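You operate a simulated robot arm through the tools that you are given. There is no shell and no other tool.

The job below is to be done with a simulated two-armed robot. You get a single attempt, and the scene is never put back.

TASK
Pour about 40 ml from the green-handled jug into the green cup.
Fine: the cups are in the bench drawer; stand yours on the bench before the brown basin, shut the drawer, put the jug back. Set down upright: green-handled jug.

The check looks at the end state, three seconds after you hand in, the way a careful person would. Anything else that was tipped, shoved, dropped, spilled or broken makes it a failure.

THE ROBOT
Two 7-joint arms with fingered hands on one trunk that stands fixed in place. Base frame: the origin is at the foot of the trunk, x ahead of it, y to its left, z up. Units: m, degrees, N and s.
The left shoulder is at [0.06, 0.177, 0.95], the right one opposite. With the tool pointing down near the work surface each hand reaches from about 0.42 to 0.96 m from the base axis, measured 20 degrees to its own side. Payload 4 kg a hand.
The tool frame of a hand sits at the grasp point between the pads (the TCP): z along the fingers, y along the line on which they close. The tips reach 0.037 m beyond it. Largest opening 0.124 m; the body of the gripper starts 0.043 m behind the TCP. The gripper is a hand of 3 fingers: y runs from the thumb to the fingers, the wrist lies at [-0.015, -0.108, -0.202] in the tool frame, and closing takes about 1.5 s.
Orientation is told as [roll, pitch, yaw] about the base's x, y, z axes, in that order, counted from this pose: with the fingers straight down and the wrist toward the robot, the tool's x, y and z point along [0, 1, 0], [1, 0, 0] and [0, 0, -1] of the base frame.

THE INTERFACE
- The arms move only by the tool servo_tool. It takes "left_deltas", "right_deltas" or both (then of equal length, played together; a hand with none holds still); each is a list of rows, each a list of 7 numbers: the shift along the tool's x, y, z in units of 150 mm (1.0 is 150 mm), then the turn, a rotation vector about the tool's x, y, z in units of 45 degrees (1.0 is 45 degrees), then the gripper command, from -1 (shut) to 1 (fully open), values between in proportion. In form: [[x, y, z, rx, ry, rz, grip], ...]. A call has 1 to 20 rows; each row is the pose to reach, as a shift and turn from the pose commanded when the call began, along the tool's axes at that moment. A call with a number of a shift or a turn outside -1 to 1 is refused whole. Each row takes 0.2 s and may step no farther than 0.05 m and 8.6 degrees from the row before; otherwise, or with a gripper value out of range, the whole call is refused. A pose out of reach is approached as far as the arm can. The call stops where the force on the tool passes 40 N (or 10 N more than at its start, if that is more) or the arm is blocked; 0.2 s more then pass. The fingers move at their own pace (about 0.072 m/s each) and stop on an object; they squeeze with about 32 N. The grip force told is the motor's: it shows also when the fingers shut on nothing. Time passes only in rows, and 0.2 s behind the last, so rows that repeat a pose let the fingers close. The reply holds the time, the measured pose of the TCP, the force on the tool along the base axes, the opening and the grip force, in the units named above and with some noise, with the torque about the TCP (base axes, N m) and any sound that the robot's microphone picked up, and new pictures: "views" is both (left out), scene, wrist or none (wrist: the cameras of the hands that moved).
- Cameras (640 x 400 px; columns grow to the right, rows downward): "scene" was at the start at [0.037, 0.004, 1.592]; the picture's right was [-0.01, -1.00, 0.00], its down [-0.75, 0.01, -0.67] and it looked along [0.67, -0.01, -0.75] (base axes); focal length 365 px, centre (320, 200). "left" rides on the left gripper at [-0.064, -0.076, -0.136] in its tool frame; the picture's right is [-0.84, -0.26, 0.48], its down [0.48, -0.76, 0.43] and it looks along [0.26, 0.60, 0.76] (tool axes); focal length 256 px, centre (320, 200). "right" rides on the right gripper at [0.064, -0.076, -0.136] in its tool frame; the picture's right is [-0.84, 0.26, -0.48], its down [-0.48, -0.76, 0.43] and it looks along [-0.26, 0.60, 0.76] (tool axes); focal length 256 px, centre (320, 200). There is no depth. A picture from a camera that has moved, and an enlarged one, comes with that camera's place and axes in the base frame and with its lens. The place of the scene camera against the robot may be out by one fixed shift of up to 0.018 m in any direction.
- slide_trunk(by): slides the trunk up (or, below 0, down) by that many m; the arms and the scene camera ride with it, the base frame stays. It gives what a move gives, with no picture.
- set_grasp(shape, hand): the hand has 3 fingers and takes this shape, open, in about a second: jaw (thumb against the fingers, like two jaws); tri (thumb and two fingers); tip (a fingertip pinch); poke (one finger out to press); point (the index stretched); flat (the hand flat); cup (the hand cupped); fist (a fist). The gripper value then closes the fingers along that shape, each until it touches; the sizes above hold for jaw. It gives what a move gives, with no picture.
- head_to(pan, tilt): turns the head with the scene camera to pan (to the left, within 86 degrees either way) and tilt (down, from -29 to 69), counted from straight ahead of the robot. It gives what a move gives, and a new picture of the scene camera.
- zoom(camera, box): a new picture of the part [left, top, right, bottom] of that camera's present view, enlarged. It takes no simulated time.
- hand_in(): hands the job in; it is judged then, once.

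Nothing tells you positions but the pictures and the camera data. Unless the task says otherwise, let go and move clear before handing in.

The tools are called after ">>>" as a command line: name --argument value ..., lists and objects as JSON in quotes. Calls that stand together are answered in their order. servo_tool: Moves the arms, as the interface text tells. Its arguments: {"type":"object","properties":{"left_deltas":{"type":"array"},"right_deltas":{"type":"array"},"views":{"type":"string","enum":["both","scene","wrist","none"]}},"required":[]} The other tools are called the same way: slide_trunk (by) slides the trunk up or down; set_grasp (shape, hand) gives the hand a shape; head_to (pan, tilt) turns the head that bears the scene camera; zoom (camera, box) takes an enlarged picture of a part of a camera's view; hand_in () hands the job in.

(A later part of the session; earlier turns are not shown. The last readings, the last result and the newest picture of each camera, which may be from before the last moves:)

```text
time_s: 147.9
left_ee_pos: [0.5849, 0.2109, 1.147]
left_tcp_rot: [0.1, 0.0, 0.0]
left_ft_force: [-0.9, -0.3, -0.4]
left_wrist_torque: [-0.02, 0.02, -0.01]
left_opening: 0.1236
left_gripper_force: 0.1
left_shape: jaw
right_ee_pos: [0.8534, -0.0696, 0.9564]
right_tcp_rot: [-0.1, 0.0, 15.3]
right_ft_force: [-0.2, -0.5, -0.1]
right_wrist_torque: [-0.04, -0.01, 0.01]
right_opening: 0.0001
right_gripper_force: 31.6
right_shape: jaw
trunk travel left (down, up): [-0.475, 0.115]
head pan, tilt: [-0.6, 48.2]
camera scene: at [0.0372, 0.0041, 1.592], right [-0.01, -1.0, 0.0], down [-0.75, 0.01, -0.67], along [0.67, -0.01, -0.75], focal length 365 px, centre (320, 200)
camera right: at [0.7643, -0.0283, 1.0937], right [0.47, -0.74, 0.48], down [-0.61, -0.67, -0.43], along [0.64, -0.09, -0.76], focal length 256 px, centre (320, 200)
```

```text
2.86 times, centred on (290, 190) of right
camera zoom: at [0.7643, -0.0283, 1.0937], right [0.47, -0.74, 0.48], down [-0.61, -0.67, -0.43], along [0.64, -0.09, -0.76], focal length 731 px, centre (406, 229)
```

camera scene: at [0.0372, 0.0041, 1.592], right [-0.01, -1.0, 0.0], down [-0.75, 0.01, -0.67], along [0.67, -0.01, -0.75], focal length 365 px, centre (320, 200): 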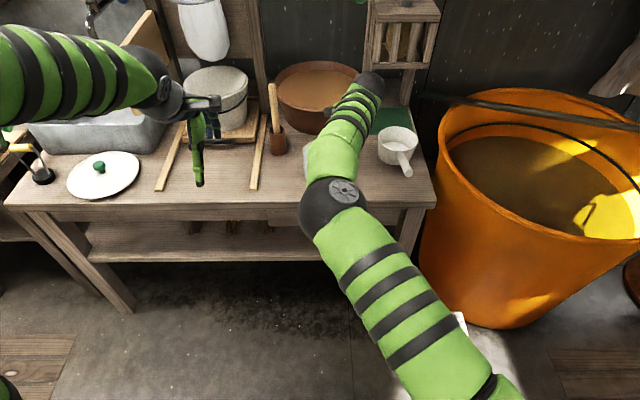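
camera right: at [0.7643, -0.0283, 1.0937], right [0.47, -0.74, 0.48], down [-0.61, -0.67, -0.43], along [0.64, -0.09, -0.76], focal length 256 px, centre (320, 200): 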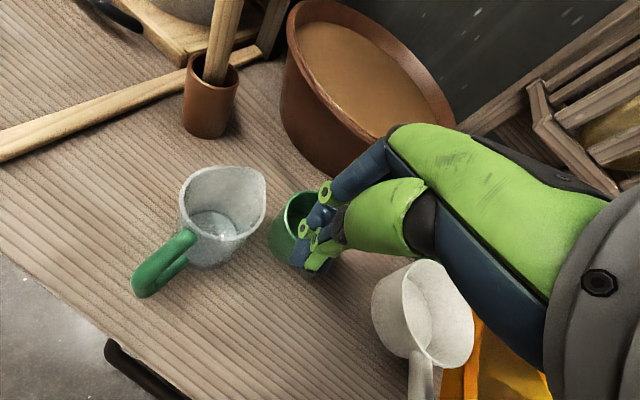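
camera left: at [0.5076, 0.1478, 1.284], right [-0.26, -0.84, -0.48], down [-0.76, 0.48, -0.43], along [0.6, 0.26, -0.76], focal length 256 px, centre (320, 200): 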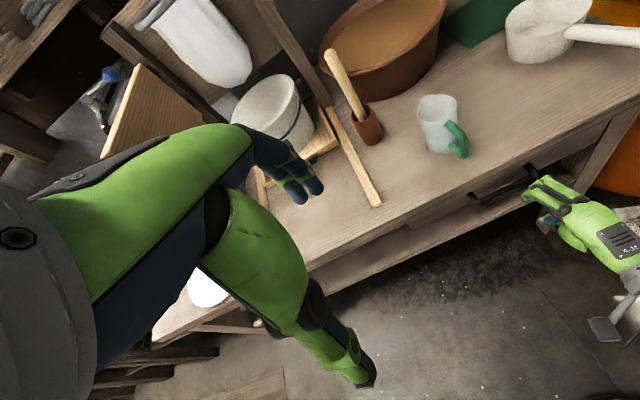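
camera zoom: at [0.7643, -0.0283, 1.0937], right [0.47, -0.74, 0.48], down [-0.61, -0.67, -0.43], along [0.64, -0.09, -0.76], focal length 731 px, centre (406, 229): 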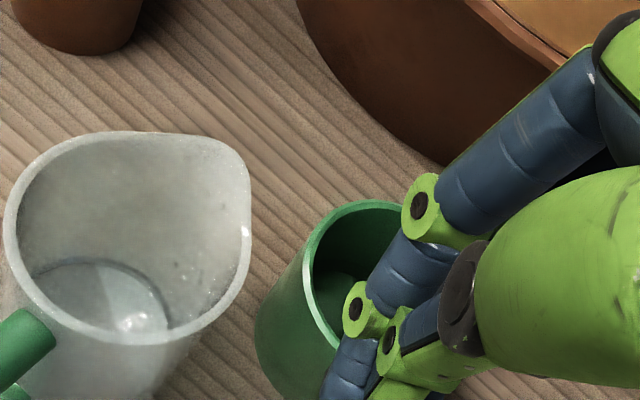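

Now I have an oblique view into the jug. I'll magnify the water line and the rim.

>>> zoom --camera "right" --box '[180, 160, 270, 250]'

>>> zoom --camera "right" --box '[200, 200, 250, 240]'

```text
4.44 times, centred on (225, 205) of right
camera zoom: at [0.7643, -0.0283, 1.0937], right [0.47, -0.74, 0.48], down [-0.61, -0.67, -0.43], along [0.64, -0.09, -0.76], focal length 1138 px, centre (742, 178)
```

zoom: 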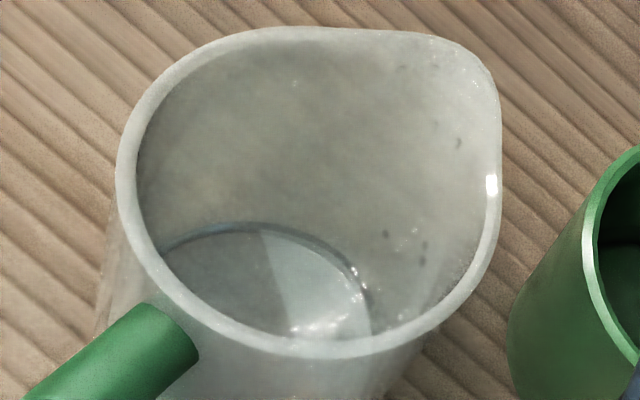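

```text
10.00 times, centred on (225, 220) of right
camera zoom: at [0.7643, -0.0283, 1.0937], right [0.47, -0.74, 0.48], down [-0.61, -0.67, -0.43], along [0.64, -0.09, -0.76], focal length 2560 px, centre (1270, 0)
```

zoom: 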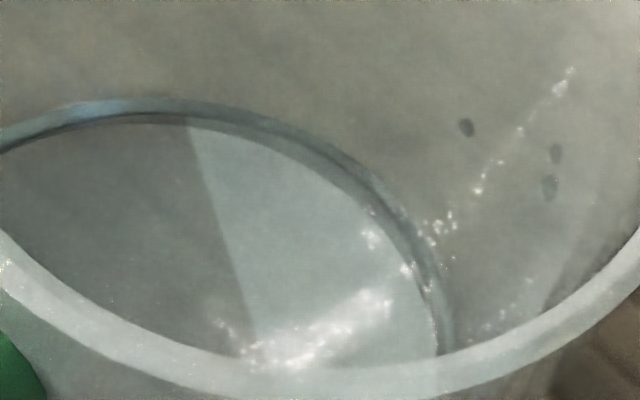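

From the water lines I estimate about 31–35 ml was poured: the jug's level fell by roughly 10–11 mm and the cup gained about 11 mm. I want to be closer to 40, so I'll do one more careful pour. First I'll raise the trunk 10 cm for better reach over the jug.

>>> slide_trunk --by 0.1

>>> servo_tool --right_deltas '[[0.0, -0.04, 0, 0, 0, -0.167, -0.5], [0.0, -0.08, 0, 0, 0, -0.333, 0], [0.0, -0.12, 0, 0, 0, -0.5, 0.5], [0.05, -0.14, 0, 0, 0, -0.667, 0.78], [0.1, -0.14, 0, 0, 0, -0.833, 0.78], [0.15, -0.14, 0, 0, 0, -1.0, 0.78]]'

```text
time_s: 149.2
left_ee_pos: [0.5846, 0.2133, 1.2468]
left_tcp_rot: [0.0, 0.1, -0.1]
left_ft_force: [-0.7, 0.1, -1.0]
left_wrist_torque: [0.02, 0.01, -0.01]
left_opening: 0.1237
left_gripper_force: 0.1
left_shape: jaw
right_ee_pos: [0.8546, -0.0689, 1.0571]
right_tcp_rot: [0.0, 0.0, 15.2]
right_ft_force: [-0.1, 0.1, 0.0]
right_wrist_torque: [0.02, 0.01, -0.01]
right_opening: 0.0
right_gripper_force: 32.3
right_shape: jaw
trunk travel left (down, up): [-0.575, 0.015]
head pan, tilt: [-0.6, 48.2]
```

```text
time_s: 150.6
left_ee_pos: [0.5839, 0.2115, 1.2467]
left_tcp_rot: [0.0, 0.0, -0.1]
left_ft_force: [0.2, 0.2, -0.1]
left_wrist_torque: [-0.01, 0.01, 0.01]
left_opening: 0.1236
left_gripper_force: 0.0
left_shape: jaw
right_ee_pos: [0.8276, -0.0534, 1.0567]
right_tcp_rot: [0.0, 0.0, 60.3]
right_ft_force: [0.1, 0.0, -0.8]
right_wrist_torque: [0.01, -0.02, -0.01]
right_opening: 0.1102
right_gripper_force: 0.0
right_shape: jaw
trunk travel left (down, up): [-0.575, 0.015]
head pan, tilt: [-0.6, 48.2]
camera scene: at [0.0374, 0.004, 1.692], right [-0.01, -1.0, 0.0], down [-0.75, 0.01, -0.67], along [0.67, -0.01, -0.75], focal length 365 px, centre (320, 200)
camera right: at [0.7353, -0.0882, 1.1935], right [0.85, -0.19, 0.48], down [0.04, -0.9, -0.43], along [0.52, 0.39, -0.76], focal length 256 px, centre (320, 200)
```

scene: 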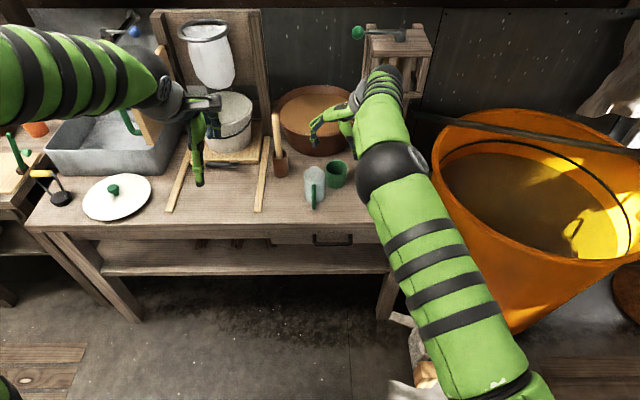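
right: 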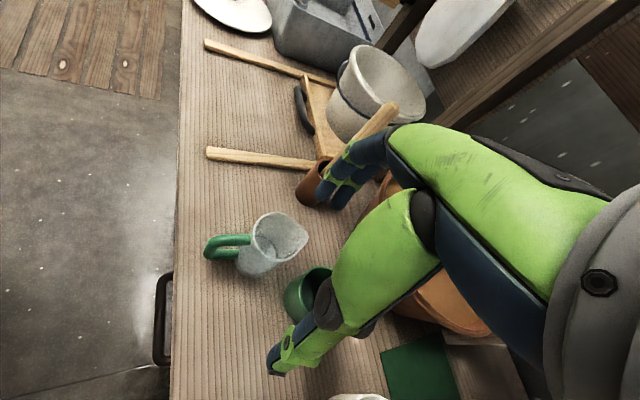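

I'll move above the jug with the yaw at 73°, matching the earlier grasp relative to the spout.

>>> servo_tool --right_deltas '[[0.016, 0.16, 0, 0, 0, -0.1, 0.78], [0.032, 0.32, 0, 0, 0, -0.2, 0.78], [0.047, 0.472, 0, 0, 0, -0.282, 0.78]]'

>>> zoom --camera "right" --box '[180, 160, 380, 360]'

>>> zoom --camera "scene" --box '[270, 110, 390, 220]'

```text
time_s: 151.4
left_ee_pos: [0.5845, 0.2137, 1.2468]
left_tcp_rot: [-0.2, 0.0, -0.1]
left_ft_force: [-0.5, -0.1, -0.1]
left_wrist_torque: [-0.01, -0.01, 0.01]
left_opening: 0.1238
left_gripper_force: 0.1
left_shape: jaw
right_ee_pos: [0.8321, 0.0148, 1.0502]
right_tcp_rot: [-0.1, 0.1, 73.0]
right_ft_force: [-0.6, 0.2, -0.1]
right_wrist_torque: [0.02, 0.01, -0.03]
right_opening: 0.11
right_gripper_force: 0.0
right_shape: jaw
right hand out of reach, approached as far as the arm can: row 3
trunk travel left (down, up): [-0.575, 0.015]
head pan, tilt: [-0.6, 48.2]
camera scene: at [0.0366, 0.0054, 1.692], right [-0.01, -1.0, 0.0], down [-0.75, 0.01, -0.67], along [0.67, -0.01, -0.75], focal length 365 px, centre (320, 200)
camera right: at [0.7495, -0.0393, 1.1871], right [0.88, 0.0, 0.48], down [0.24, -0.87, -0.43], along [0.42, 0.5, -0.76], focal length 256 px, centre (320, 200)
```

scene: 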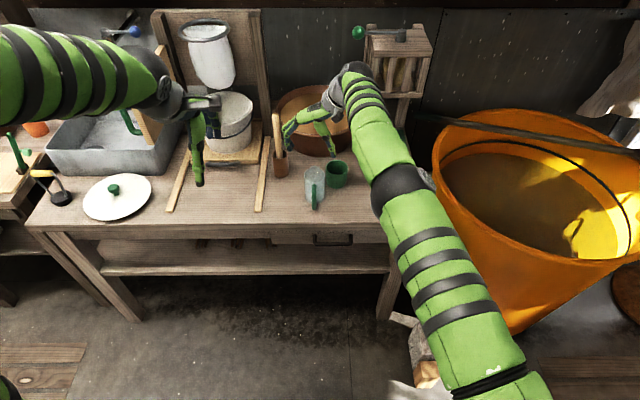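
right: 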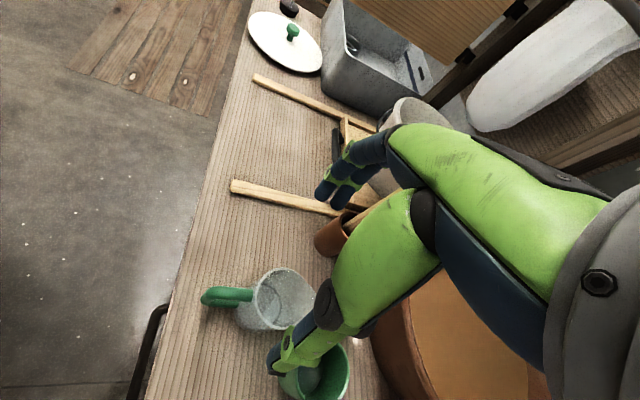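

```text
2.00 times, centred on (280, 260) of right
camera zoom: at [0.7495, -0.0393, 1.1871], right [0.88, 0.0, 0.48], down [0.24, -0.87, -0.43], along [0.42, 0.5, -0.76], focal length 512 px, centre (400, 80)
```

zoom: 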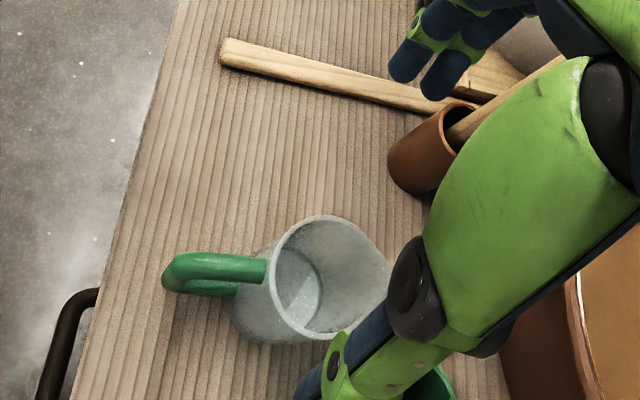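

```text
3.64 times, centred on (330, 165) of scene
camera zoom: at [0.0366, 0.0054, 1.692], right [-0.01, -1.0, 0.0], down [-0.75, 0.01, -0.67], along [0.67, -0.01, -0.75], focal length 1326 px, centre (284, 327)
```

zoom: 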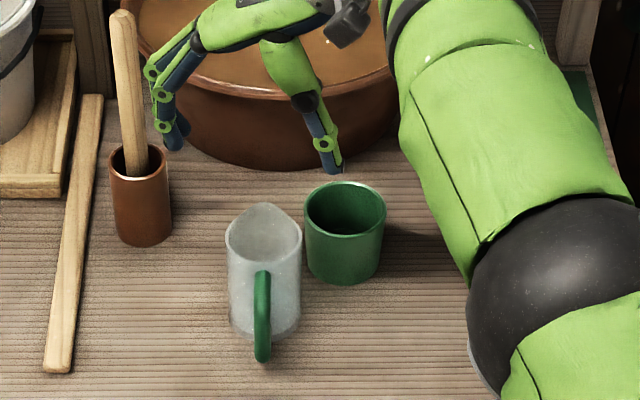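

The arm's reach limits it at this height, but lower down it can extend further. I'll come down in a slant, keeping the fingertips above the jug rim for now.

>>> servo_tool --right_deltas '[[0, 0.0, 0.2, 0, 0, 0, 0.78], [-0.04, 0.0, 0.4, 0, 0, 0, 0.78], [-0.11, 0.006, 0.58, 0, 0, 0, 0.78], [-0.11, 0.006, 0.58, 0, 0, 0, 0.78]]'

>>> zoom --camera "right" --box '[180, 160, 380, 360]'

>>> zoom --camera "scene" --box '[270, 110, 390, 220]'

```text
time_s: 152.4
left_ee_pos: [0.5852, 0.2117, 1.2466]
left_tcp_rot: [0.0, 0.0, 0.0]
left_ft_force: [-1.1, 0.7, 0.2]
left_wrist_torque: [0.01, -0.01, -0.02]
left_opening: 0.1238
left_gripper_force: 0.1
left_shape: jaw
right_ee_pos: [0.8358, 0.0117, 0.9701]
right_tcp_rot: [0.0, -0.1, 72.8]
right_ft_force: [-0.5, -0.6, 1.1]
right_wrist_torque: [0.0, 0.02, 0.02]
right_opening: 0.1104
right_gripper_force: 0.0
right_shape: jaw
right hand out of reach, approached as far as the arm can: row 3, 4
trunk travel left (down, up): [-0.575, 0.015]
head pan, tilt: [-0.6, 48.2]
camera scene: at [0.0372, 0.004, 1.6919], right [-0.01, -1.0, 0.0], down [-0.75, 0.01, -0.67], along [0.67, -0.01, -0.75], focal length 365 px, centre (320, 200)
camera right: at [0.7524, -0.0429, 1.1073], right [0.88, 0.0, 0.48], down [0.24, -0.87, -0.43], along [0.42, 0.5, -0.76], focal length 256 px, centre (320, 200)
```

scene: 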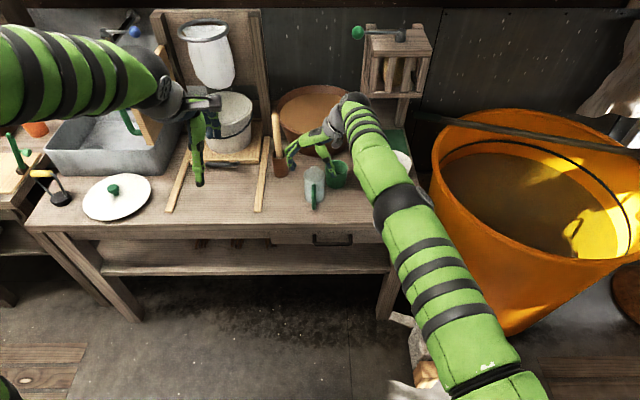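
right: 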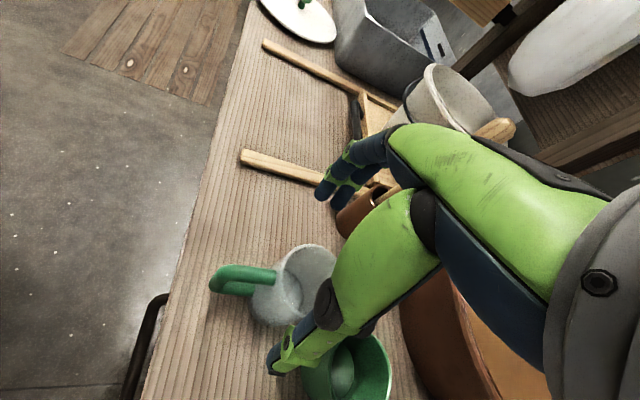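

```text
2.00 times, centred on (280, 260) of right
camera zoom: at [0.7524, -0.0429, 1.1073], right [0.88, 0.0, 0.48], down [0.24, -0.87, -0.43], along [0.42, 0.5, -0.76], focal length 512 px, centre (400, 80)
```

zoom: 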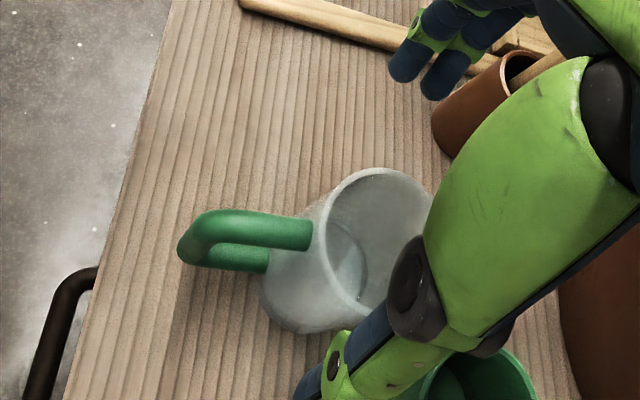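

```text
3.64 times, centred on (330, 165) of scene
camera zoom: at [0.0372, 0.004, 1.6919], right [-0.01, -1.0, 0.0], down [-0.75, 0.01, -0.67], along [0.67, -0.01, -0.75], focal length 1326 px, centre (284, 327)
```

zoom: 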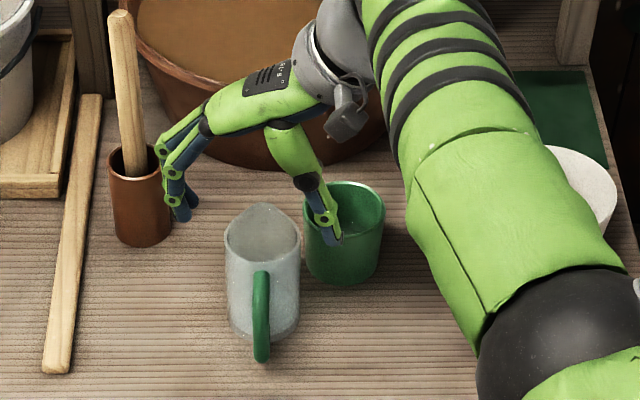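

The reach is too short at this exact pose. The best grasp is simply the pose where I released the jug, with the hand at yaw 72° leaning 8°, which the arm reached from the lower trunk height. I'll lift away, lean the hand, and lower the trunk back.

>>> servo_tool --right_deltas '[[0, 0, -0.22, 0, 0, 0, 0.8], [0, -0.03, -0.44, -0.06, 0, 0, 0.8], [0.003, -0.07, -0.66, -0.12, 0, 0, 0.8], [0.005, -0.12, -0.867, -0.178, 0, 0, 0.8]]' --views "none"

>>> slide_trunk --by -0.1

```text
time_s: 153.4
left_ee_pos: [0.5845, 0.2115, 1.2477]
left_tcp_rot: [0.1, 0.0, 0.0]
left_ft_force: [0.3, -0.3, -0.4]
left_wrist_torque: [0.02, 0.02, 0.01]
left_opening: 0.1238
left_gripper_force: 0.1
left_shape: jaw
right_ee_pos: [0.8258, -0.0044, 1.0978]
right_tcp_rot: [0.0, -8.0, 72.9]
right_ft_force: [0.3, 0.5, 0.6]
right_wrist_torque: [0.02, -0.02, 0.02]
right_opening: 0.1115
right_gripper_force: 0.0
right_shape: jaw
trunk travel left (down, up): [-0.575, 0.015]
head pan, tilt: [-0.6, 48.2]
```

```text
time_s: 154.7
left_ee_pos: [0.5841, 0.2107, 1.1478]
left_tcp_rot: [0.1, 0.0, 0.0]
left_ft_force: [0.9, -0.6, -0.1]
left_wrist_torque: [0.03, 0.0, 0.01]
left_opening: 0.1235
left_gripper_force: 0.1
left_shape: jaw
right_ee_pos: [0.8268, -0.0053, 0.9998]
right_tcp_rot: [0.0, -8.0, 72.9]
right_ft_force: [-0.2, 0.0, -1.1]
right_wrist_torque: [-0.04, 0.0, -0.01]
right_opening: 0.1113
right_gripper_force: 0.0
right_shape: jaw
trunk travel left (down, up): [-0.475, 0.115]
head pan, tilt: [-0.6, 48.2]
```

The hand is at (0.827, -0.005, 1.000) with the right lean. I'll slide it forward above the jug and check.

>>> servo_tool --right_deltas '[[-0.047, 0.012, 0.002, 0, 0, 0, 0.8], [-0.095, 0.024, 0.004, 0, 0, 0, 0.8], [-0.142, 0.036, 0.005, 0, 0, 0, 0.8], [-0.142, 0.036, 0.005, 0, 0, 0, 0.8]]'

>>> zoom --camera "scene" --box '[275, 95, 375, 190]'

>>> zoom --camera "left" --box '[390, 20, 510, 130]'

```text
time_s: 155.7
left_ee_pos: [0.5842, 0.2125, 1.1471]
left_tcp_rot: [0.0, 0.0, 0.1]
left_ft_force: [0.1, -0.1, -1.5]
left_wrist_torque: [0.02, 0.02, 0.01]
left_opening: 0.1239
left_gripper_force: 0.1
left_shape: jaw
right_ee_pos: [0.8492, -0.0072, 0.9981]
right_tcp_rot: [0.0, -8.0, 73.0]
right_ft_force: [1.2, 0.6, 0.3]
right_wrist_torque: [-0.04, -0.02, -0.03]
right_opening: 0.1116
right_gripper_force: 0.1
right_shape: jaw
trunk travel left (down, up): [-0.475, 0.115]
head pan, tilt: [-0.6, 48.2]
camera scene: at [0.0369, 0.0044, 1.592], right [-0.01, -1.0, 0.0], down [-0.75, 0.01, -0.67], along [0.67, -0.01, -0.75], focal length 365 px, centre (320, 200)
camera right: at [0.7605, -0.0784, 1.1233], right [0.86, -0.07, 0.51], down [0.26, -0.8, -0.54], along [0.45, 0.59, -0.67], focal length 256 px, centre (320, 200)
```

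scene: 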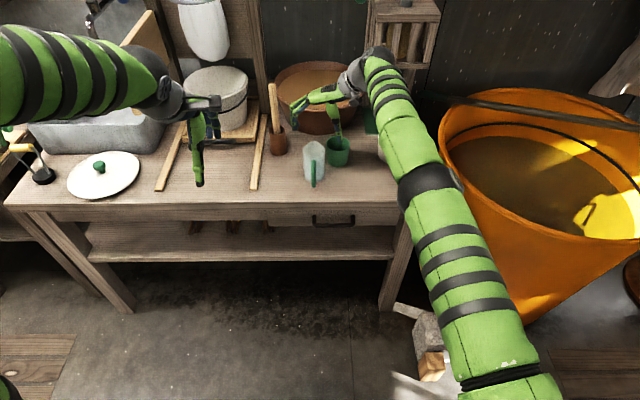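
right: 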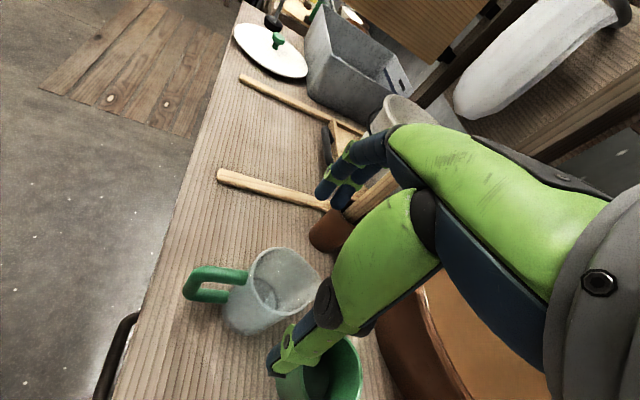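

```text
4.21 times, centred on (325, 142) of scene
camera zoom: at [0.0369, 0.0044, 1.592], right [-0.01, -1.0, 0.0], down [-0.75, 0.01, -0.67], along [0.67, -0.01, -0.75], focal length 1536 px, centre (299, 442)
```

zoom: 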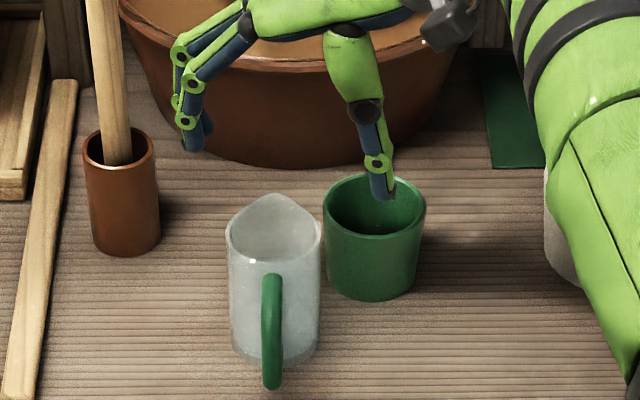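

```text
3.64 times, centred on (450, 75) of left
camera zoom: at [0.5084, 0.1477, 1.2836], right [-0.26, -0.84, -0.48], down [-0.76, 0.48, -0.43], along [0.6, 0.26, -0.76], focal length 931 px, centre (-153, 654)
```

zoom: 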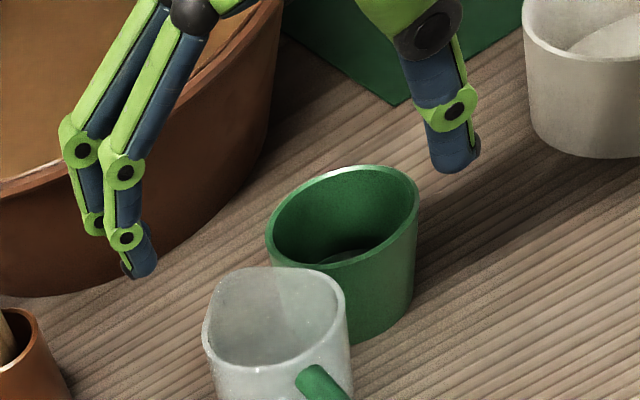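

The hand is back on the same line I lifted off along. I'll descend to the release pose around the jug.

>>> servo_tool --right_deltas '[[0, -0.017, 0.164, 0, 0, 0.018, 0.8], [0, -0.034, 0.329, 0, 0, 0.018, 0.8], [0, -0.051, 0.493, 0, 0, 0.018, 0.8], [0, -0.068, 0.658, 0, 0, 0.018, 0.8], [0, -0.085, 0.822, 0, 0, 0.018, 0.8], [0, -0.085, 0.822, 0, 0, 0.018, 0.8]]'

>>> zoom --camera "scene" --box '[275, 105, 375, 195]'

>>> zoom --camera "left" --box '[390, 40, 510, 150]'

```text
time_s: 157.1
left_ee_pos: [0.5855, 0.2116, 1.1461]
left_tcp_rot: [-0.1, 0.0, 0.0]
left_ft_force: [-0.3, -0.4, 1.1]
left_wrist_torque: [-0.04, 0.0, -0.01]
left_opening: 0.1237
left_gripper_force: 0.0
left_shape: jaw
right_ee_pos: [0.8509, -0.0039, 0.8747]
right_tcp_rot: [0.1, -8.1, 72.0]
right_ft_force: [0.0, -0.4, -0.1]
right_wrist_torque: [-0.02, -0.01, -0.01]
right_opening: 0.1114
right_gripper_force: 0.1
right_shape: jaw
trunk travel left (down, up): [-0.475, 0.115]
head pan, tilt: [-0.6, 48.2]
camera scene: at [0.0369, 0.0042, 1.592], right [-0.01, -1.0, 0.0], down [-0.75, 0.01, -0.67], along [0.67, -0.01, -0.75], focal length 365 px, centre (320, 200)
camera right: at [0.7615, -0.0732, 1.0011], right [0.86, -0.08, 0.51], down [0.25, -0.81, -0.54], along [0.46, 0.59, -0.67], focal length 256 px, centre (320, 200)
```

scene: 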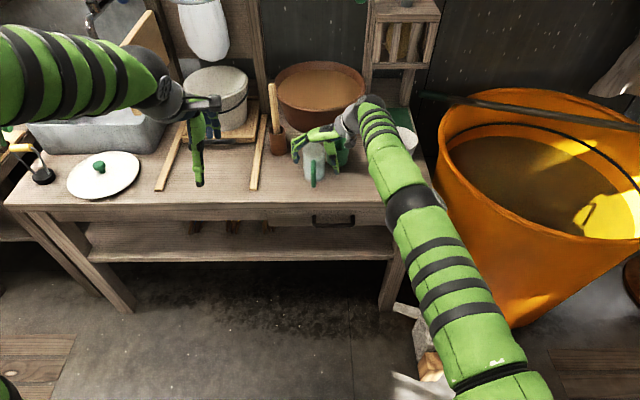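
right: 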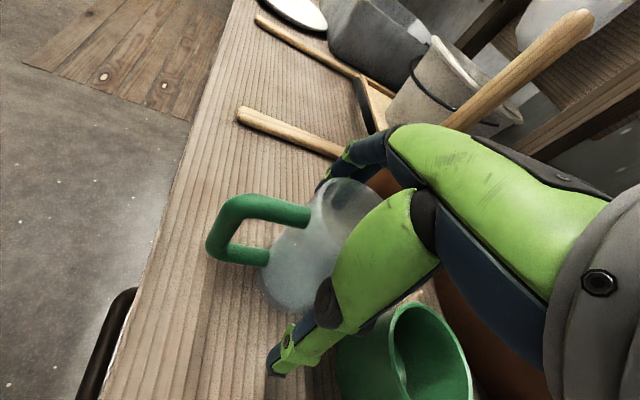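

```text
4.44 times, centred on (325, 150) of scene
camera zoom: at [0.0369, 0.0042, 1.592], right [-0.01, -1.0, 0.0], down [-0.75, 0.01, -0.67], along [0.67, -0.01, -0.75], focal length 1621 px, centre (298, 422)
```

zoom: 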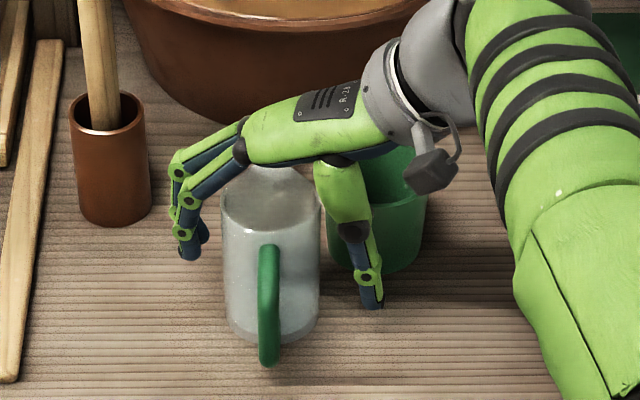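

```text
3.64 times, centred on (450, 95) of left
camera zoom: at [0.5085, 0.1475, 1.2836], right [-0.26, -0.84, -0.48], down [-0.76, 0.48, -0.43], along [0.6, 0.26, -0.76], focal length 931 px, centre (-153, 582)
```

zoom: 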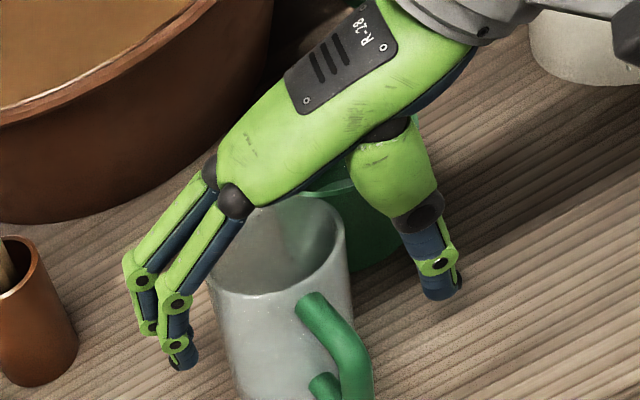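

The pose matches the release view exactly, so I'll close on the jug.

>>> servo_tool --right_deltas '[[0, 0, 0, 0, 0, 0, 0.55], [0, 0, 0, 0, 0, 0, 0.35], [0, 0, 0, 0, 0, 0, 0.1], [0, 0, 0, 0, 0, 0, -0.4], [0, 0, 0, 0, 0, 0, -1], [0, 0, 0, 0, 0, 0, -1], [0, 0, 0, 0, 0, 0, -1], [0, 0, 0, 0, 0, 0, -1]]'

>>> zoom --camera "scene" --box '[275, 105, 375, 195]'

>>> zoom --camera "left" --box '[390, 40, 510, 150]'

```text
time_s: 158.9
left_ee_pos: [0.5841, 0.2127, 1.1476]
left_tcp_rot: [0.0, 0.0, -0.1]
left_ft_force: [0.6, -0.2, -0.2]
left_wrist_torque: [0.0, 0.05, 0.03]
left_opening: 0.1236
left_gripper_force: 0.0
left_shape: jaw
right_ee_pos: [0.8495, -0.002, 0.8767]
right_tcp_rot: [0.1, -8.0, 72.1]
right_ft_force: [0.6, 0.7, 3.4]
right_wrist_torque: [0.29, -0.07, 0.01]
right_opening: 0.0695
right_gripper_force: 31.5
right_shape: jaw
trunk travel left (down, up): [-0.475, 0.115]
head pan, tilt: [-0.6, 48.2]
camera scene: at [0.0367, 0.0042, 1.592], right [-0.01, -1.0, 0.0], down [-0.75, 0.01, -0.67], along [0.67, -0.01, -0.75], focal length 365 px, centre (320, 200)
camera right: at [0.7613, -0.0732, 1.0015], right [0.86, -0.08, 0.51], down [0.25, -0.81, -0.54], along [0.46, 0.59, -0.67], focal length 256 px, centre (320, 200)
```

scene: 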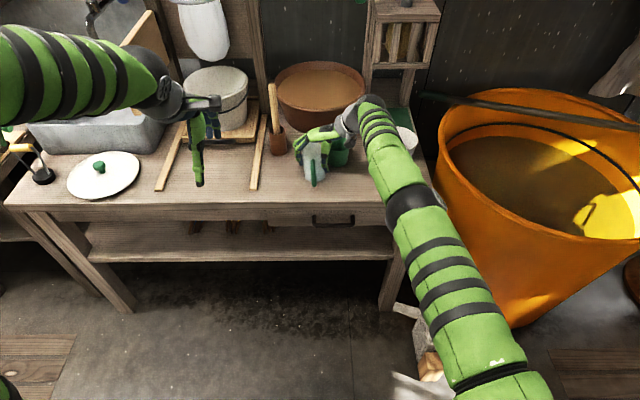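
right: 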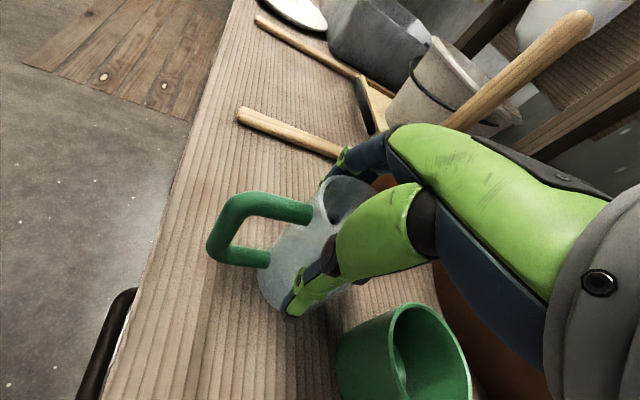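

```text
4.44 times, centred on (325, 150) of scene
camera zoom: at [0.0367, 0.0042, 1.592], right [-0.01, -1.0, 0.0], down [-0.75, 0.01, -0.67], along [0.67, -0.01, -0.75], focal length 1621 px, centre (298, 422)
```

zoom: 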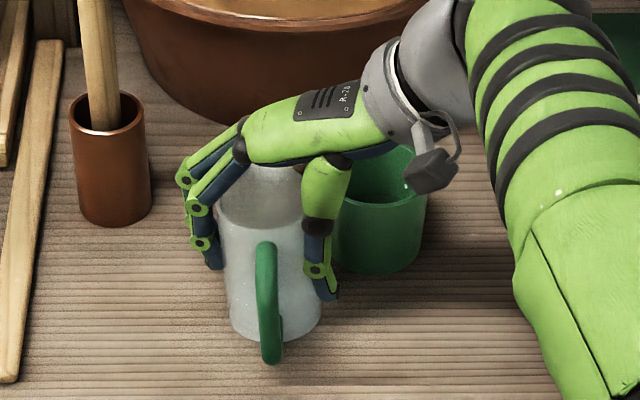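

```text
3.64 times, centred on (450, 95) of left
camera zoom: at [0.5083, 0.1474, 1.2837], right [-0.26, -0.84, -0.48], down [-0.76, 0.48, -0.43], along [0.6, 0.26, -0.76], focal length 931 px, centre (-153, 582)
```

zoom: 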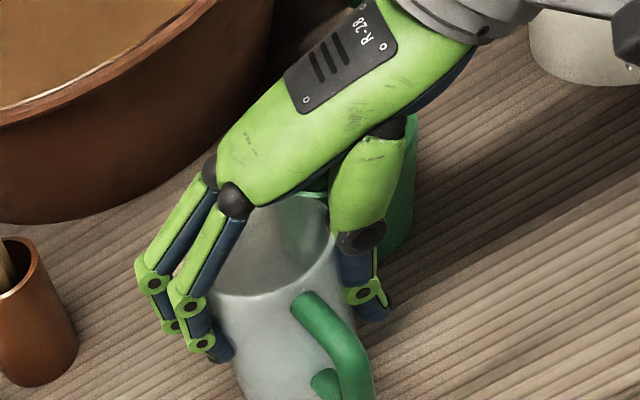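

The grip is tighter this time at 7 cm, and the jug stays nearly upright. I'll lift a little and check.

>>> servo_tool --right_deltas '[[0, 0.007, -0.05, 0, 0, 0, -1], [0, 0.014, -0.1, 0, 0, 0, -1], [0, 0.028, -0.2, 0, 0, 0, -1], [0, 0.028, -0.2, 0, 0, 0, -1]]'

>>> zoom --camera "scene" --box '[275, 105, 375, 195]'

>>> zoom --camera "right" --box '[190, 150, 390, 330]'

```text
time_s: 159.9
left_ee_pos: [0.5845, 0.2123, 1.1471]
left_tcp_rot: [0.0, 0.0, 0.0]
left_ft_force: [0.7, -0.3, -0.5]
left_wrist_torque: [-0.01, 0.0, -0.05]
left_opening: 0.1238
left_gripper_force: 0.1
left_shape: jaw
right_ee_pos: [0.8502, -0.0031, 0.9052]
right_tcp_rot: [0.0, -7.9, 72.1]
right_ft_force: [-0.3, -0.2, -1.3]
right_wrist_torque: [-0.03, 0.03, 0.01]
right_opening: 0.0696
right_gripper_force: 31.7
right_shape: jaw
trunk travel left (down, up): [-0.475, 0.115]
head pan, tilt: [-0.6, 48.2]
camera scene: at [0.0373, 0.0041, 1.5919], right [-0.01, -1.0, 0.0], down [-0.75, 0.01, -0.67], along [0.67, -0.01, -0.75], focal length 365 px, centre (320, 200)
camera right: at [0.7611, -0.0728, 1.031], right [0.86, -0.08, 0.51], down [0.25, -0.81, -0.54], along [0.46, 0.59, -0.67], focal length 256 px, centre (320, 200)
```

scene: 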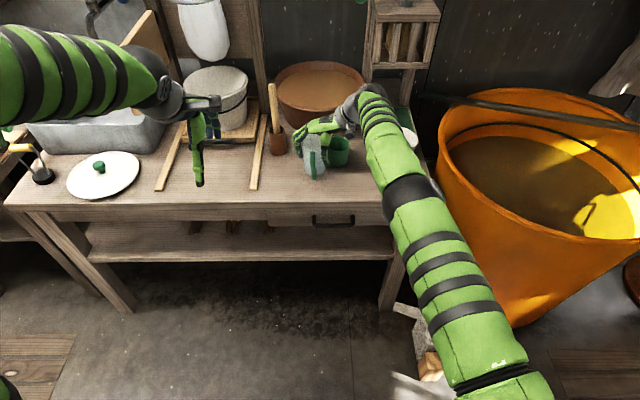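
right: 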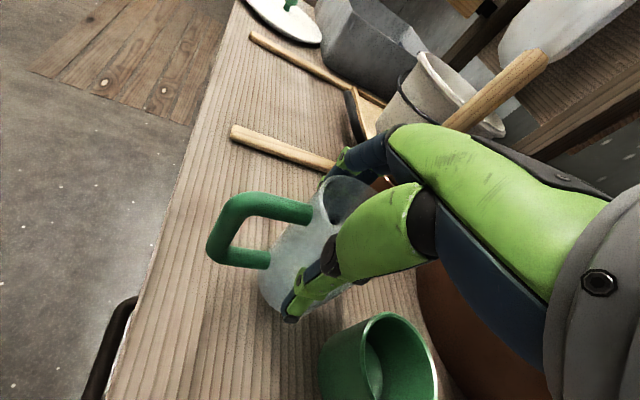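

```text
4.44 times, centred on (325, 150) of scene
camera zoom: at [0.0373, 0.0041, 1.5919], right [-0.01, -1.0, 0.0], down [-0.75, 0.01, -0.67], along [0.67, -0.01, -0.75], focal length 1621 px, centre (298, 422)
```

zoom: 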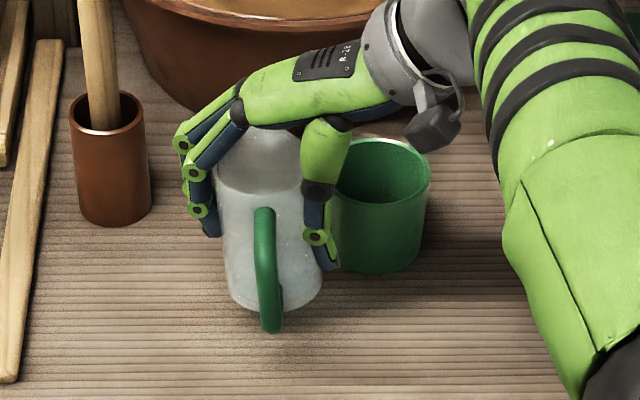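

```text
2.22 times, centred on (290, 240) of right
camera zoom: at [0.7611, -0.0728, 1.031], right [0.86, -0.08, 0.51], down [0.25, -0.81, -0.54], along [0.46, 0.59, -0.67], focal length 569 px, centre (387, 111)
```

zoom: 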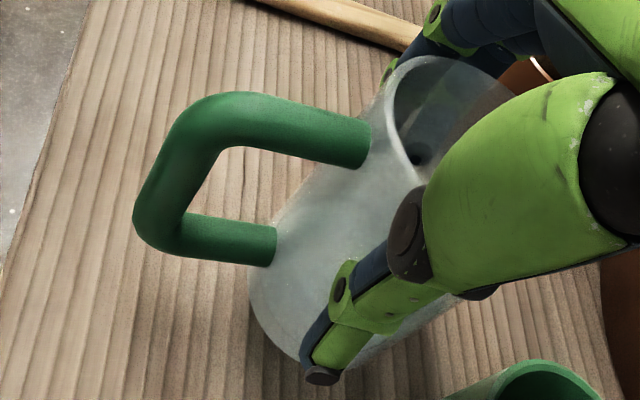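

The jug is held securely, with the spout at the same angle to the hand as before. I'll lift it and repeat the pour path: turn the spout toward the cup, then tilt.

>>> servo_tool --right_deltas '[[0, 0.019, -0.137, 0, 0, 0, -1], [0, 0.038, -0.274, 0, 0, 0, -1], [0, 0.058, -0.411, 0, 0, 0, -1], [0, 0.077, -0.548, 0, 0, 0, -1]]' --views "none"

>>> servo_tool --right_deltas '[[0, 0, 0, 0, -0.023, 0.165, -1], [0, 0, 0, 0, -0.046, 0.33, -1], [0, 0, 0, 0, -0.07, 0.495, -1], [0, 0, 0, 0, -0.093, 0.66, -1], [0, 0, 0, 0, -0.116, 0.825, -1], [0, 0, 0, 0, -0.139, 0.99, -1]]' --views "none"

>>> servo_tool --right_deltas '[[0, 0, 0, 0, -0.021, 0.148, -1], [0, 0, 0, 0, -0.042, 0.297, -1], [0, 0, 0, 0, -0.062, 0.445, -1], [0, 0, 0, 0, -0.083, 0.593, -1], [0, 0, 0, 0, -0.104, 0.7415, -1]]'

```text
time_s: 160.9
left_ee_pos: [0.5849, 0.2128, 1.1465]
left_tcp_rot: [0.0, 0.0, 0.0]
left_ft_force: [0.4, -0.5, -0.7]
left_wrist_torque: [-0.02, 0.03, -0.01]
left_opening: 0.1236
left_gripper_force: 0.0
left_shape: jaw
right_ee_pos: [0.8508, -0.0015, 0.9893]
right_tcp_rot: [0.2, -8.0, 72.1]
right_ft_force: [-0.6, 0.4, -0.7]
right_wrist_torque: [0.02, -0.02, -0.05]
right_opening: 0.0694
right_gripper_force: 31.5
right_shape: jaw
trunk travel left (down, up): [-0.475, 0.115]
head pan, tilt: [-0.6, 48.2]
```

```text
time_s: 162.3
left_ee_pos: [0.5841, 0.2124, 1.1476]
left_tcp_rot: [0.0, 0.0, 0.1]
left_ft_force: [0.0, 1.2, 0.7]
left_wrist_torque: [0.0, 0.01, 0.0]
left_opening: 0.1236
left_gripper_force: 0.0
left_shape: jaw
right_ee_pos: [0.8499, -0.002, 0.9888]
right_tcp_rot: [0.0, -7.9, 27.0]
right_ft_force: [-0.7, 0.1, -0.8]
right_wrist_torque: [-0.01, 0.01, 0.01]
right_opening: 0.0691
right_gripper_force: 31.8
right_shape: jaw
trunk travel left (down, up): [-0.475, 0.115]
head pan, tilt: [-0.6, 48.2]
```

```text
time_s: 163.5
left_ee_pos: [0.5844, 0.2129, 1.1466]
left_tcp_rot: [0.0, 0.0, 0.0]
left_ft_force: [0.0, 1.2, -0.1]
left_wrist_torque: [-0.01, 0.04, 0.0]
left_opening: 0.124
left_gripper_force: 0.1
left_shape: jaw
right_ee_pos: [0.8513, -0.0024, 0.9882]
right_tcp_rot: [-0.1, -8.0, -6.6]
right_ft_force: [0.4, 0.0, -0.6]
right_wrist_torque: [-0.02, 0.02, 0.04]
right_opening: 0.0693
right_gripper_force: 32.1
right_shape: jaw
trunk travel left (down, up): [-0.475, 0.115]
head pan, tilt: [-0.6, 48.2]
camera scene: at [0.0378, 0.0049, 1.592], right [-0.01, -1.0, 0.0], down [-0.75, 0.01, -0.67], along [0.67, -0.01, -0.75], focal length 365 px, centre (320, 200)
camera right: at [0.7654, 0.0721, 1.1132], right [0.09, -0.85, 0.51], down [-0.74, -0.4, -0.53], along [0.66, -0.33, -0.67], focal length 256 px, centre (320, 200)
```

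scene: 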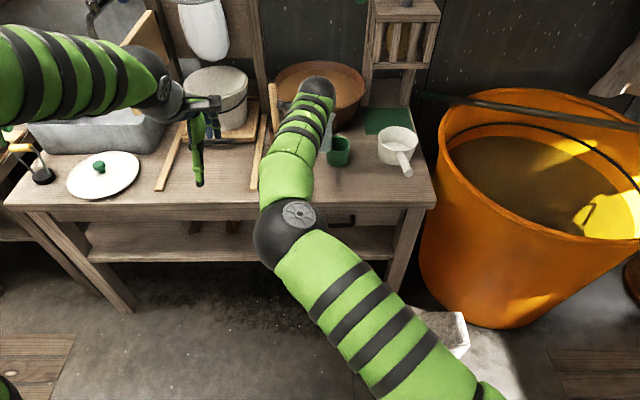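
right: 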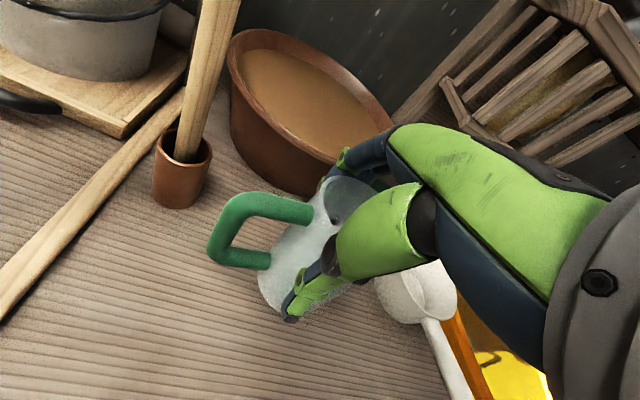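

Now I'll tilt to 45° while moving over the cup, as before.

>>> servo_tool --right_deltas '[[0, 0, 0, 0.039, 0.118, 0.017, -1], [0, 0, 0, 0.077, 0.235, 0.033, -1], [0, 0, 0, 0.116, 0.353, 0.05, -1], [-0.018, 0.073, 0.014, 0.155, 0.471, 0.066, -1], [-0.036, 0.147, 0.029, 0.193, 0.588, 0.083, -1], [-0.055, 0.22, 0.043, 0.232, 0.706, 0.099, -1], [-0.073, 0.293, 0.058, 0.27, 0.823, 0.116, -1], [-0.091, 0.367, 0.072, 0.309, 0.941, 0.132, -1]]' --views "none"

>>> zoom --camera "scene" --box '[280, 80, 380, 170]'

>>> zoom --camera "left" --box '[400, 10, 520, 120]'

```text
time_s: 165.3
left_ee_pos: [0.584, 0.2116, 1.1466]
left_tcp_rot: [0.0, 0.1, -0.1]
left_ft_force: [-0.1, 0.4, -0.7]
left_wrist_torque: [0.01, 0.0, 0.0]
left_opening: 0.1238
left_gripper_force: 0.2
left_shape: jaw
right_ee_pos: [0.9059, -0.0233, 0.9857]
right_tcp_rot: [42.7, 6.9, -7.2]
right_ft_force: [0.5, -0.1, -1.2]
right_wrist_torque: [-0.01, 0.01, 0.01]
right_opening: 0.0692
right_gripper_force: 32.2
right_shape: jaw
trunk travel left (down, up): [-0.475, 0.115]
head pan, tilt: [-0.6, 48.2]
```

```text
4.44 times, centred on (330, 125) of scene
camera zoom: at [0.0377, 0.0036, 1.592], right [-0.01, -1.0, 0.0], down [-0.75, 0.01, -0.67], along [0.67, -0.01, -0.75], focal length 1621 px, centre (276, 533)
```

zoom: 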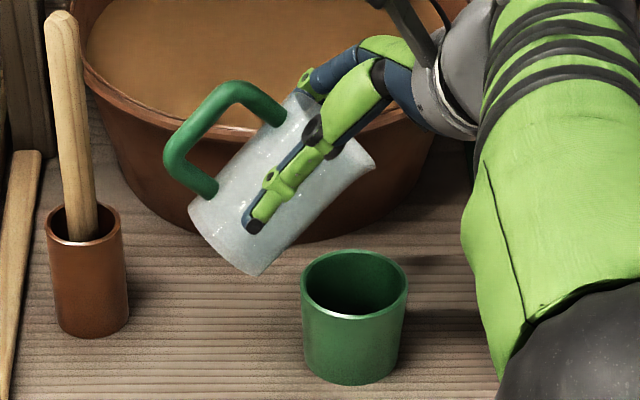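

```text
3.64 times, centred on (460, 65) of left
camera zoom: at [0.509, 0.1469, 1.2834], right [-0.26, -0.84, -0.48], down [-0.76, 0.48, -0.43], along [0.6, 0.26, -0.76], focal length 931 px, centre (-189, 691)
```

zoom: 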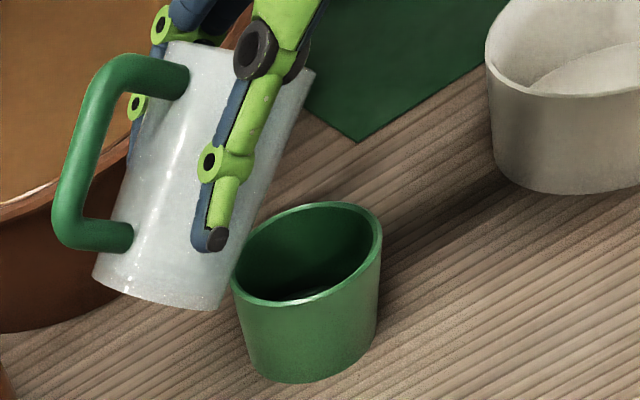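

The lip is well placed. I'll lower and tilt to 65°, then to 75°.

>>> servo_tool --right_deltas '[[-0.05, 0.009, 0.055, 0.034, 0.105, 0.015, -1], [-0.101, 0.018, 0.11, 0.069, 0.209, 0.03, -1], [-0.152, 0.027, 0.165, 0.103, 0.314, 0.044, -1], [-0.202, 0.036, 0.219, 0.137, 0.418, 0.059, -1]]' --views "none"

>>> servo_tool --right_deltas '[[0, 0, 0, 0.02, 0.063, 0.009, -1], [0, 0, 0, 0.041, 0.125, 0.0176, -1], [0, 0, 0, 0.0618, 0.188, 0.0264, -1], [0, 0, 0, 0.0618, 0.188, 0.0264, -1]]' --views "none"

>>> zoom --camera "scene" --box '[300, 110, 370, 170]'

>>> zoom --camera "left" --box '[452, 80, 472, 94]'

```text
time_s: 166.3
left_ee_pos: [0.5841, 0.2106, 1.1474]
left_tcp_rot: [0.1, 0.0, 0.0]
left_ft_force: [-0.3, -0.2, -0.4]
left_wrist_torque: [0.0, 0.0, -0.04]
left_opening: 0.1237
left_gripper_force: 0.1
left_shape: jaw
right_ee_pos: [0.9046, -0.0224, 0.9412]
right_tcp_rot: [62.0, 12.8, -3.6]
right_ft_force: [0.4, -0.5, -0.5]
right_wrist_torque: [-0.05, 0.02, 0.0]
right_opening: 0.0692
right_gripper_force: 31.5
right_shape: jaw
trunk travel left (down, up): [-0.475, 0.115]
head pan, tilt: [-0.6, 48.2]
```

```text
time_s: 167.3
left_ee_pos: [0.5851, 0.2114, 1.1462]
left_tcp_rot: [0.1, 0.0, 0.0]
left_ft_force: [0.9, 1.6, 0.1]
left_wrist_torque: [-0.02, 0.0, 0.0]
left_opening: 0.1236
left_gripper_force: 0.1
left_shape: jaw
right_ee_pos: [0.9043, -0.023, 0.9399]
right_tcp_rot: [71.1, 14.9, -1.6]
right_ft_force: [0.5, -0.1, -1.2]
right_wrist_torque: [-0.03, 0.01, -0.01]
right_opening: 0.0689
right_gripper_force: 31.8
right_shape: jaw
trunk travel left (down, up): [-0.475, 0.115]
head pan, tilt: [-0.6, 48.2]
```

```text
6.67 times, centred on (335, 140) of scene
camera zoom: at [0.0372, 0.0041, 1.592], right [-0.01, -1.0, 0.0], down [-0.75, 0.01, -0.67], along [0.67, -0.01, -0.75], focal length 2431 px, centre (220, 600)
```

zoom: 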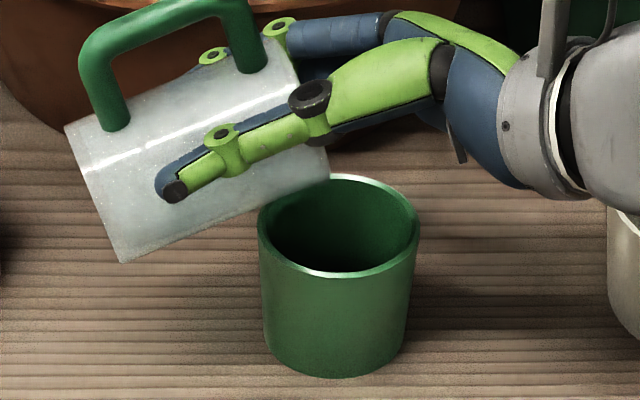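

```text
16.00 times, centred on (462, 87) of left
camera zoom: at [0.5087, 0.1474, 1.2835], right [-0.26, -0.84, -0.48], down [-0.76, 0.48, -0.43], along [0.6, 0.26, -0.76], focal length 4096 px, centre (-1952, 2008)
```

zoom: 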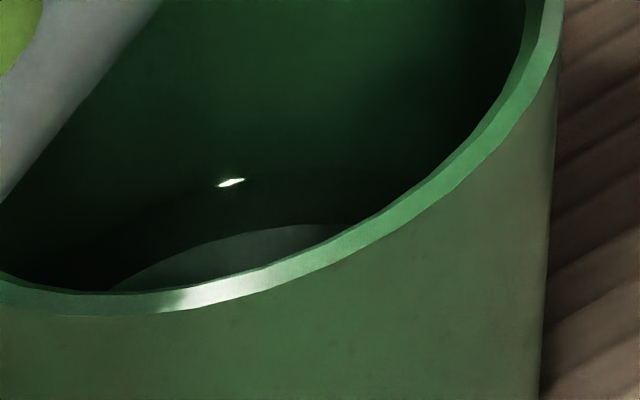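

There's no flow yet, since the jug sits a few degrees flatter in this grip. I'll add 5°, then creep.

>>> servo_tool --right_deltas '[[0, 0, -0.005, 0.0115, 0.035, 0.005, -1], [0, 0, -0.01, 0.023, 0.07, 0.01, -1], [0, 0, -0.01, 0.0343, 0.1045, 0.0147, -1], [0, 0, -0.01, 0.0343, 0.1045, 0.0147, -1], [0, 0, -0.01, 0.0343, 0.1045, 0.0147, -1]]' --views "none"

>>> zoom --camera "scene" --box '[300, 110, 370, 170]'

>>> zoom --camera "left" --box '[452, 80, 472, 94]'

```text
time_s: 168.5
left_ee_pos: [0.5854, 0.2125, 1.1461]
left_tcp_rot: [0.0, 0.1, 0.1]
left_ft_force: [-0.8, 0.0, 0.7]
left_wrist_torque: [0.01, -0.02, 0.05]
left_opening: 0.1235
left_gripper_force: 0.0
left_shape: jaw
right_ee_pos: [0.9057, -0.0237, 0.9409]
right_tcp_rot: [76.1, 16.1, -0.4]
right_ft_force: [-0.2, -0.4, -1.8]
right_wrist_torque: [-0.05, 0.01, 0.02]
right_opening: 0.069
right_gripper_force: 31.7
right_shape: jaw
trunk travel left (down, up): [-0.475, 0.115]
head pan, tilt: [-0.6, 48.2]
```

```text
6.67 times, centred on (335, 140) of scene
camera zoom: at [0.0372, 0.0041, 1.5919], right [-0.01, -1.0, 0.0], down [-0.75, 0.01, -0.67], along [0.67, -0.01, -0.75], focal length 2431 px, centre (220, 600)
```

zoom: 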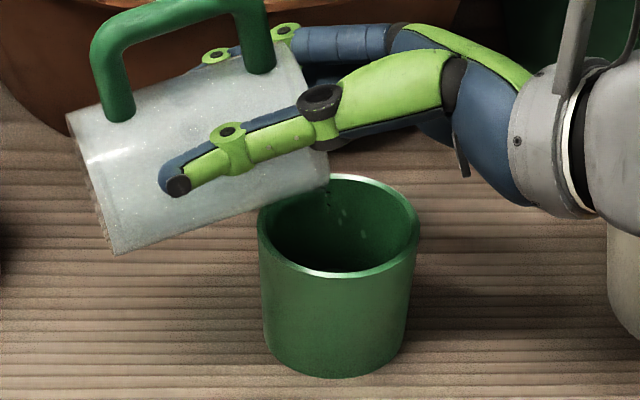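

```text
16.00 times, centred on (462, 87) of left
camera zoom: at [0.5087, 0.1473, 1.2835], right [-0.26, -0.84, -0.48], down [-0.76, 0.48, -0.43], along [0.6, 0.26, -0.76], focal length 4096 px, centre (-1952, 2008)
```

zoom: 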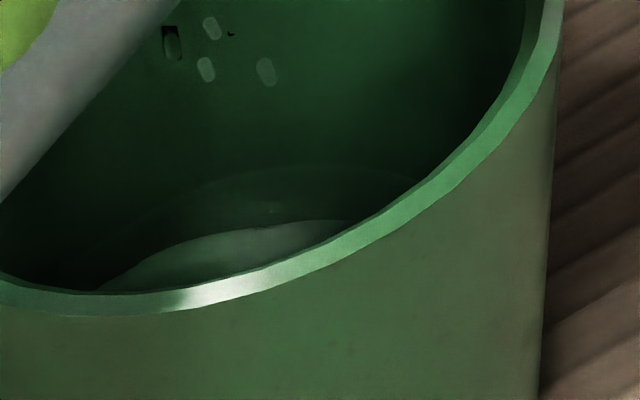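

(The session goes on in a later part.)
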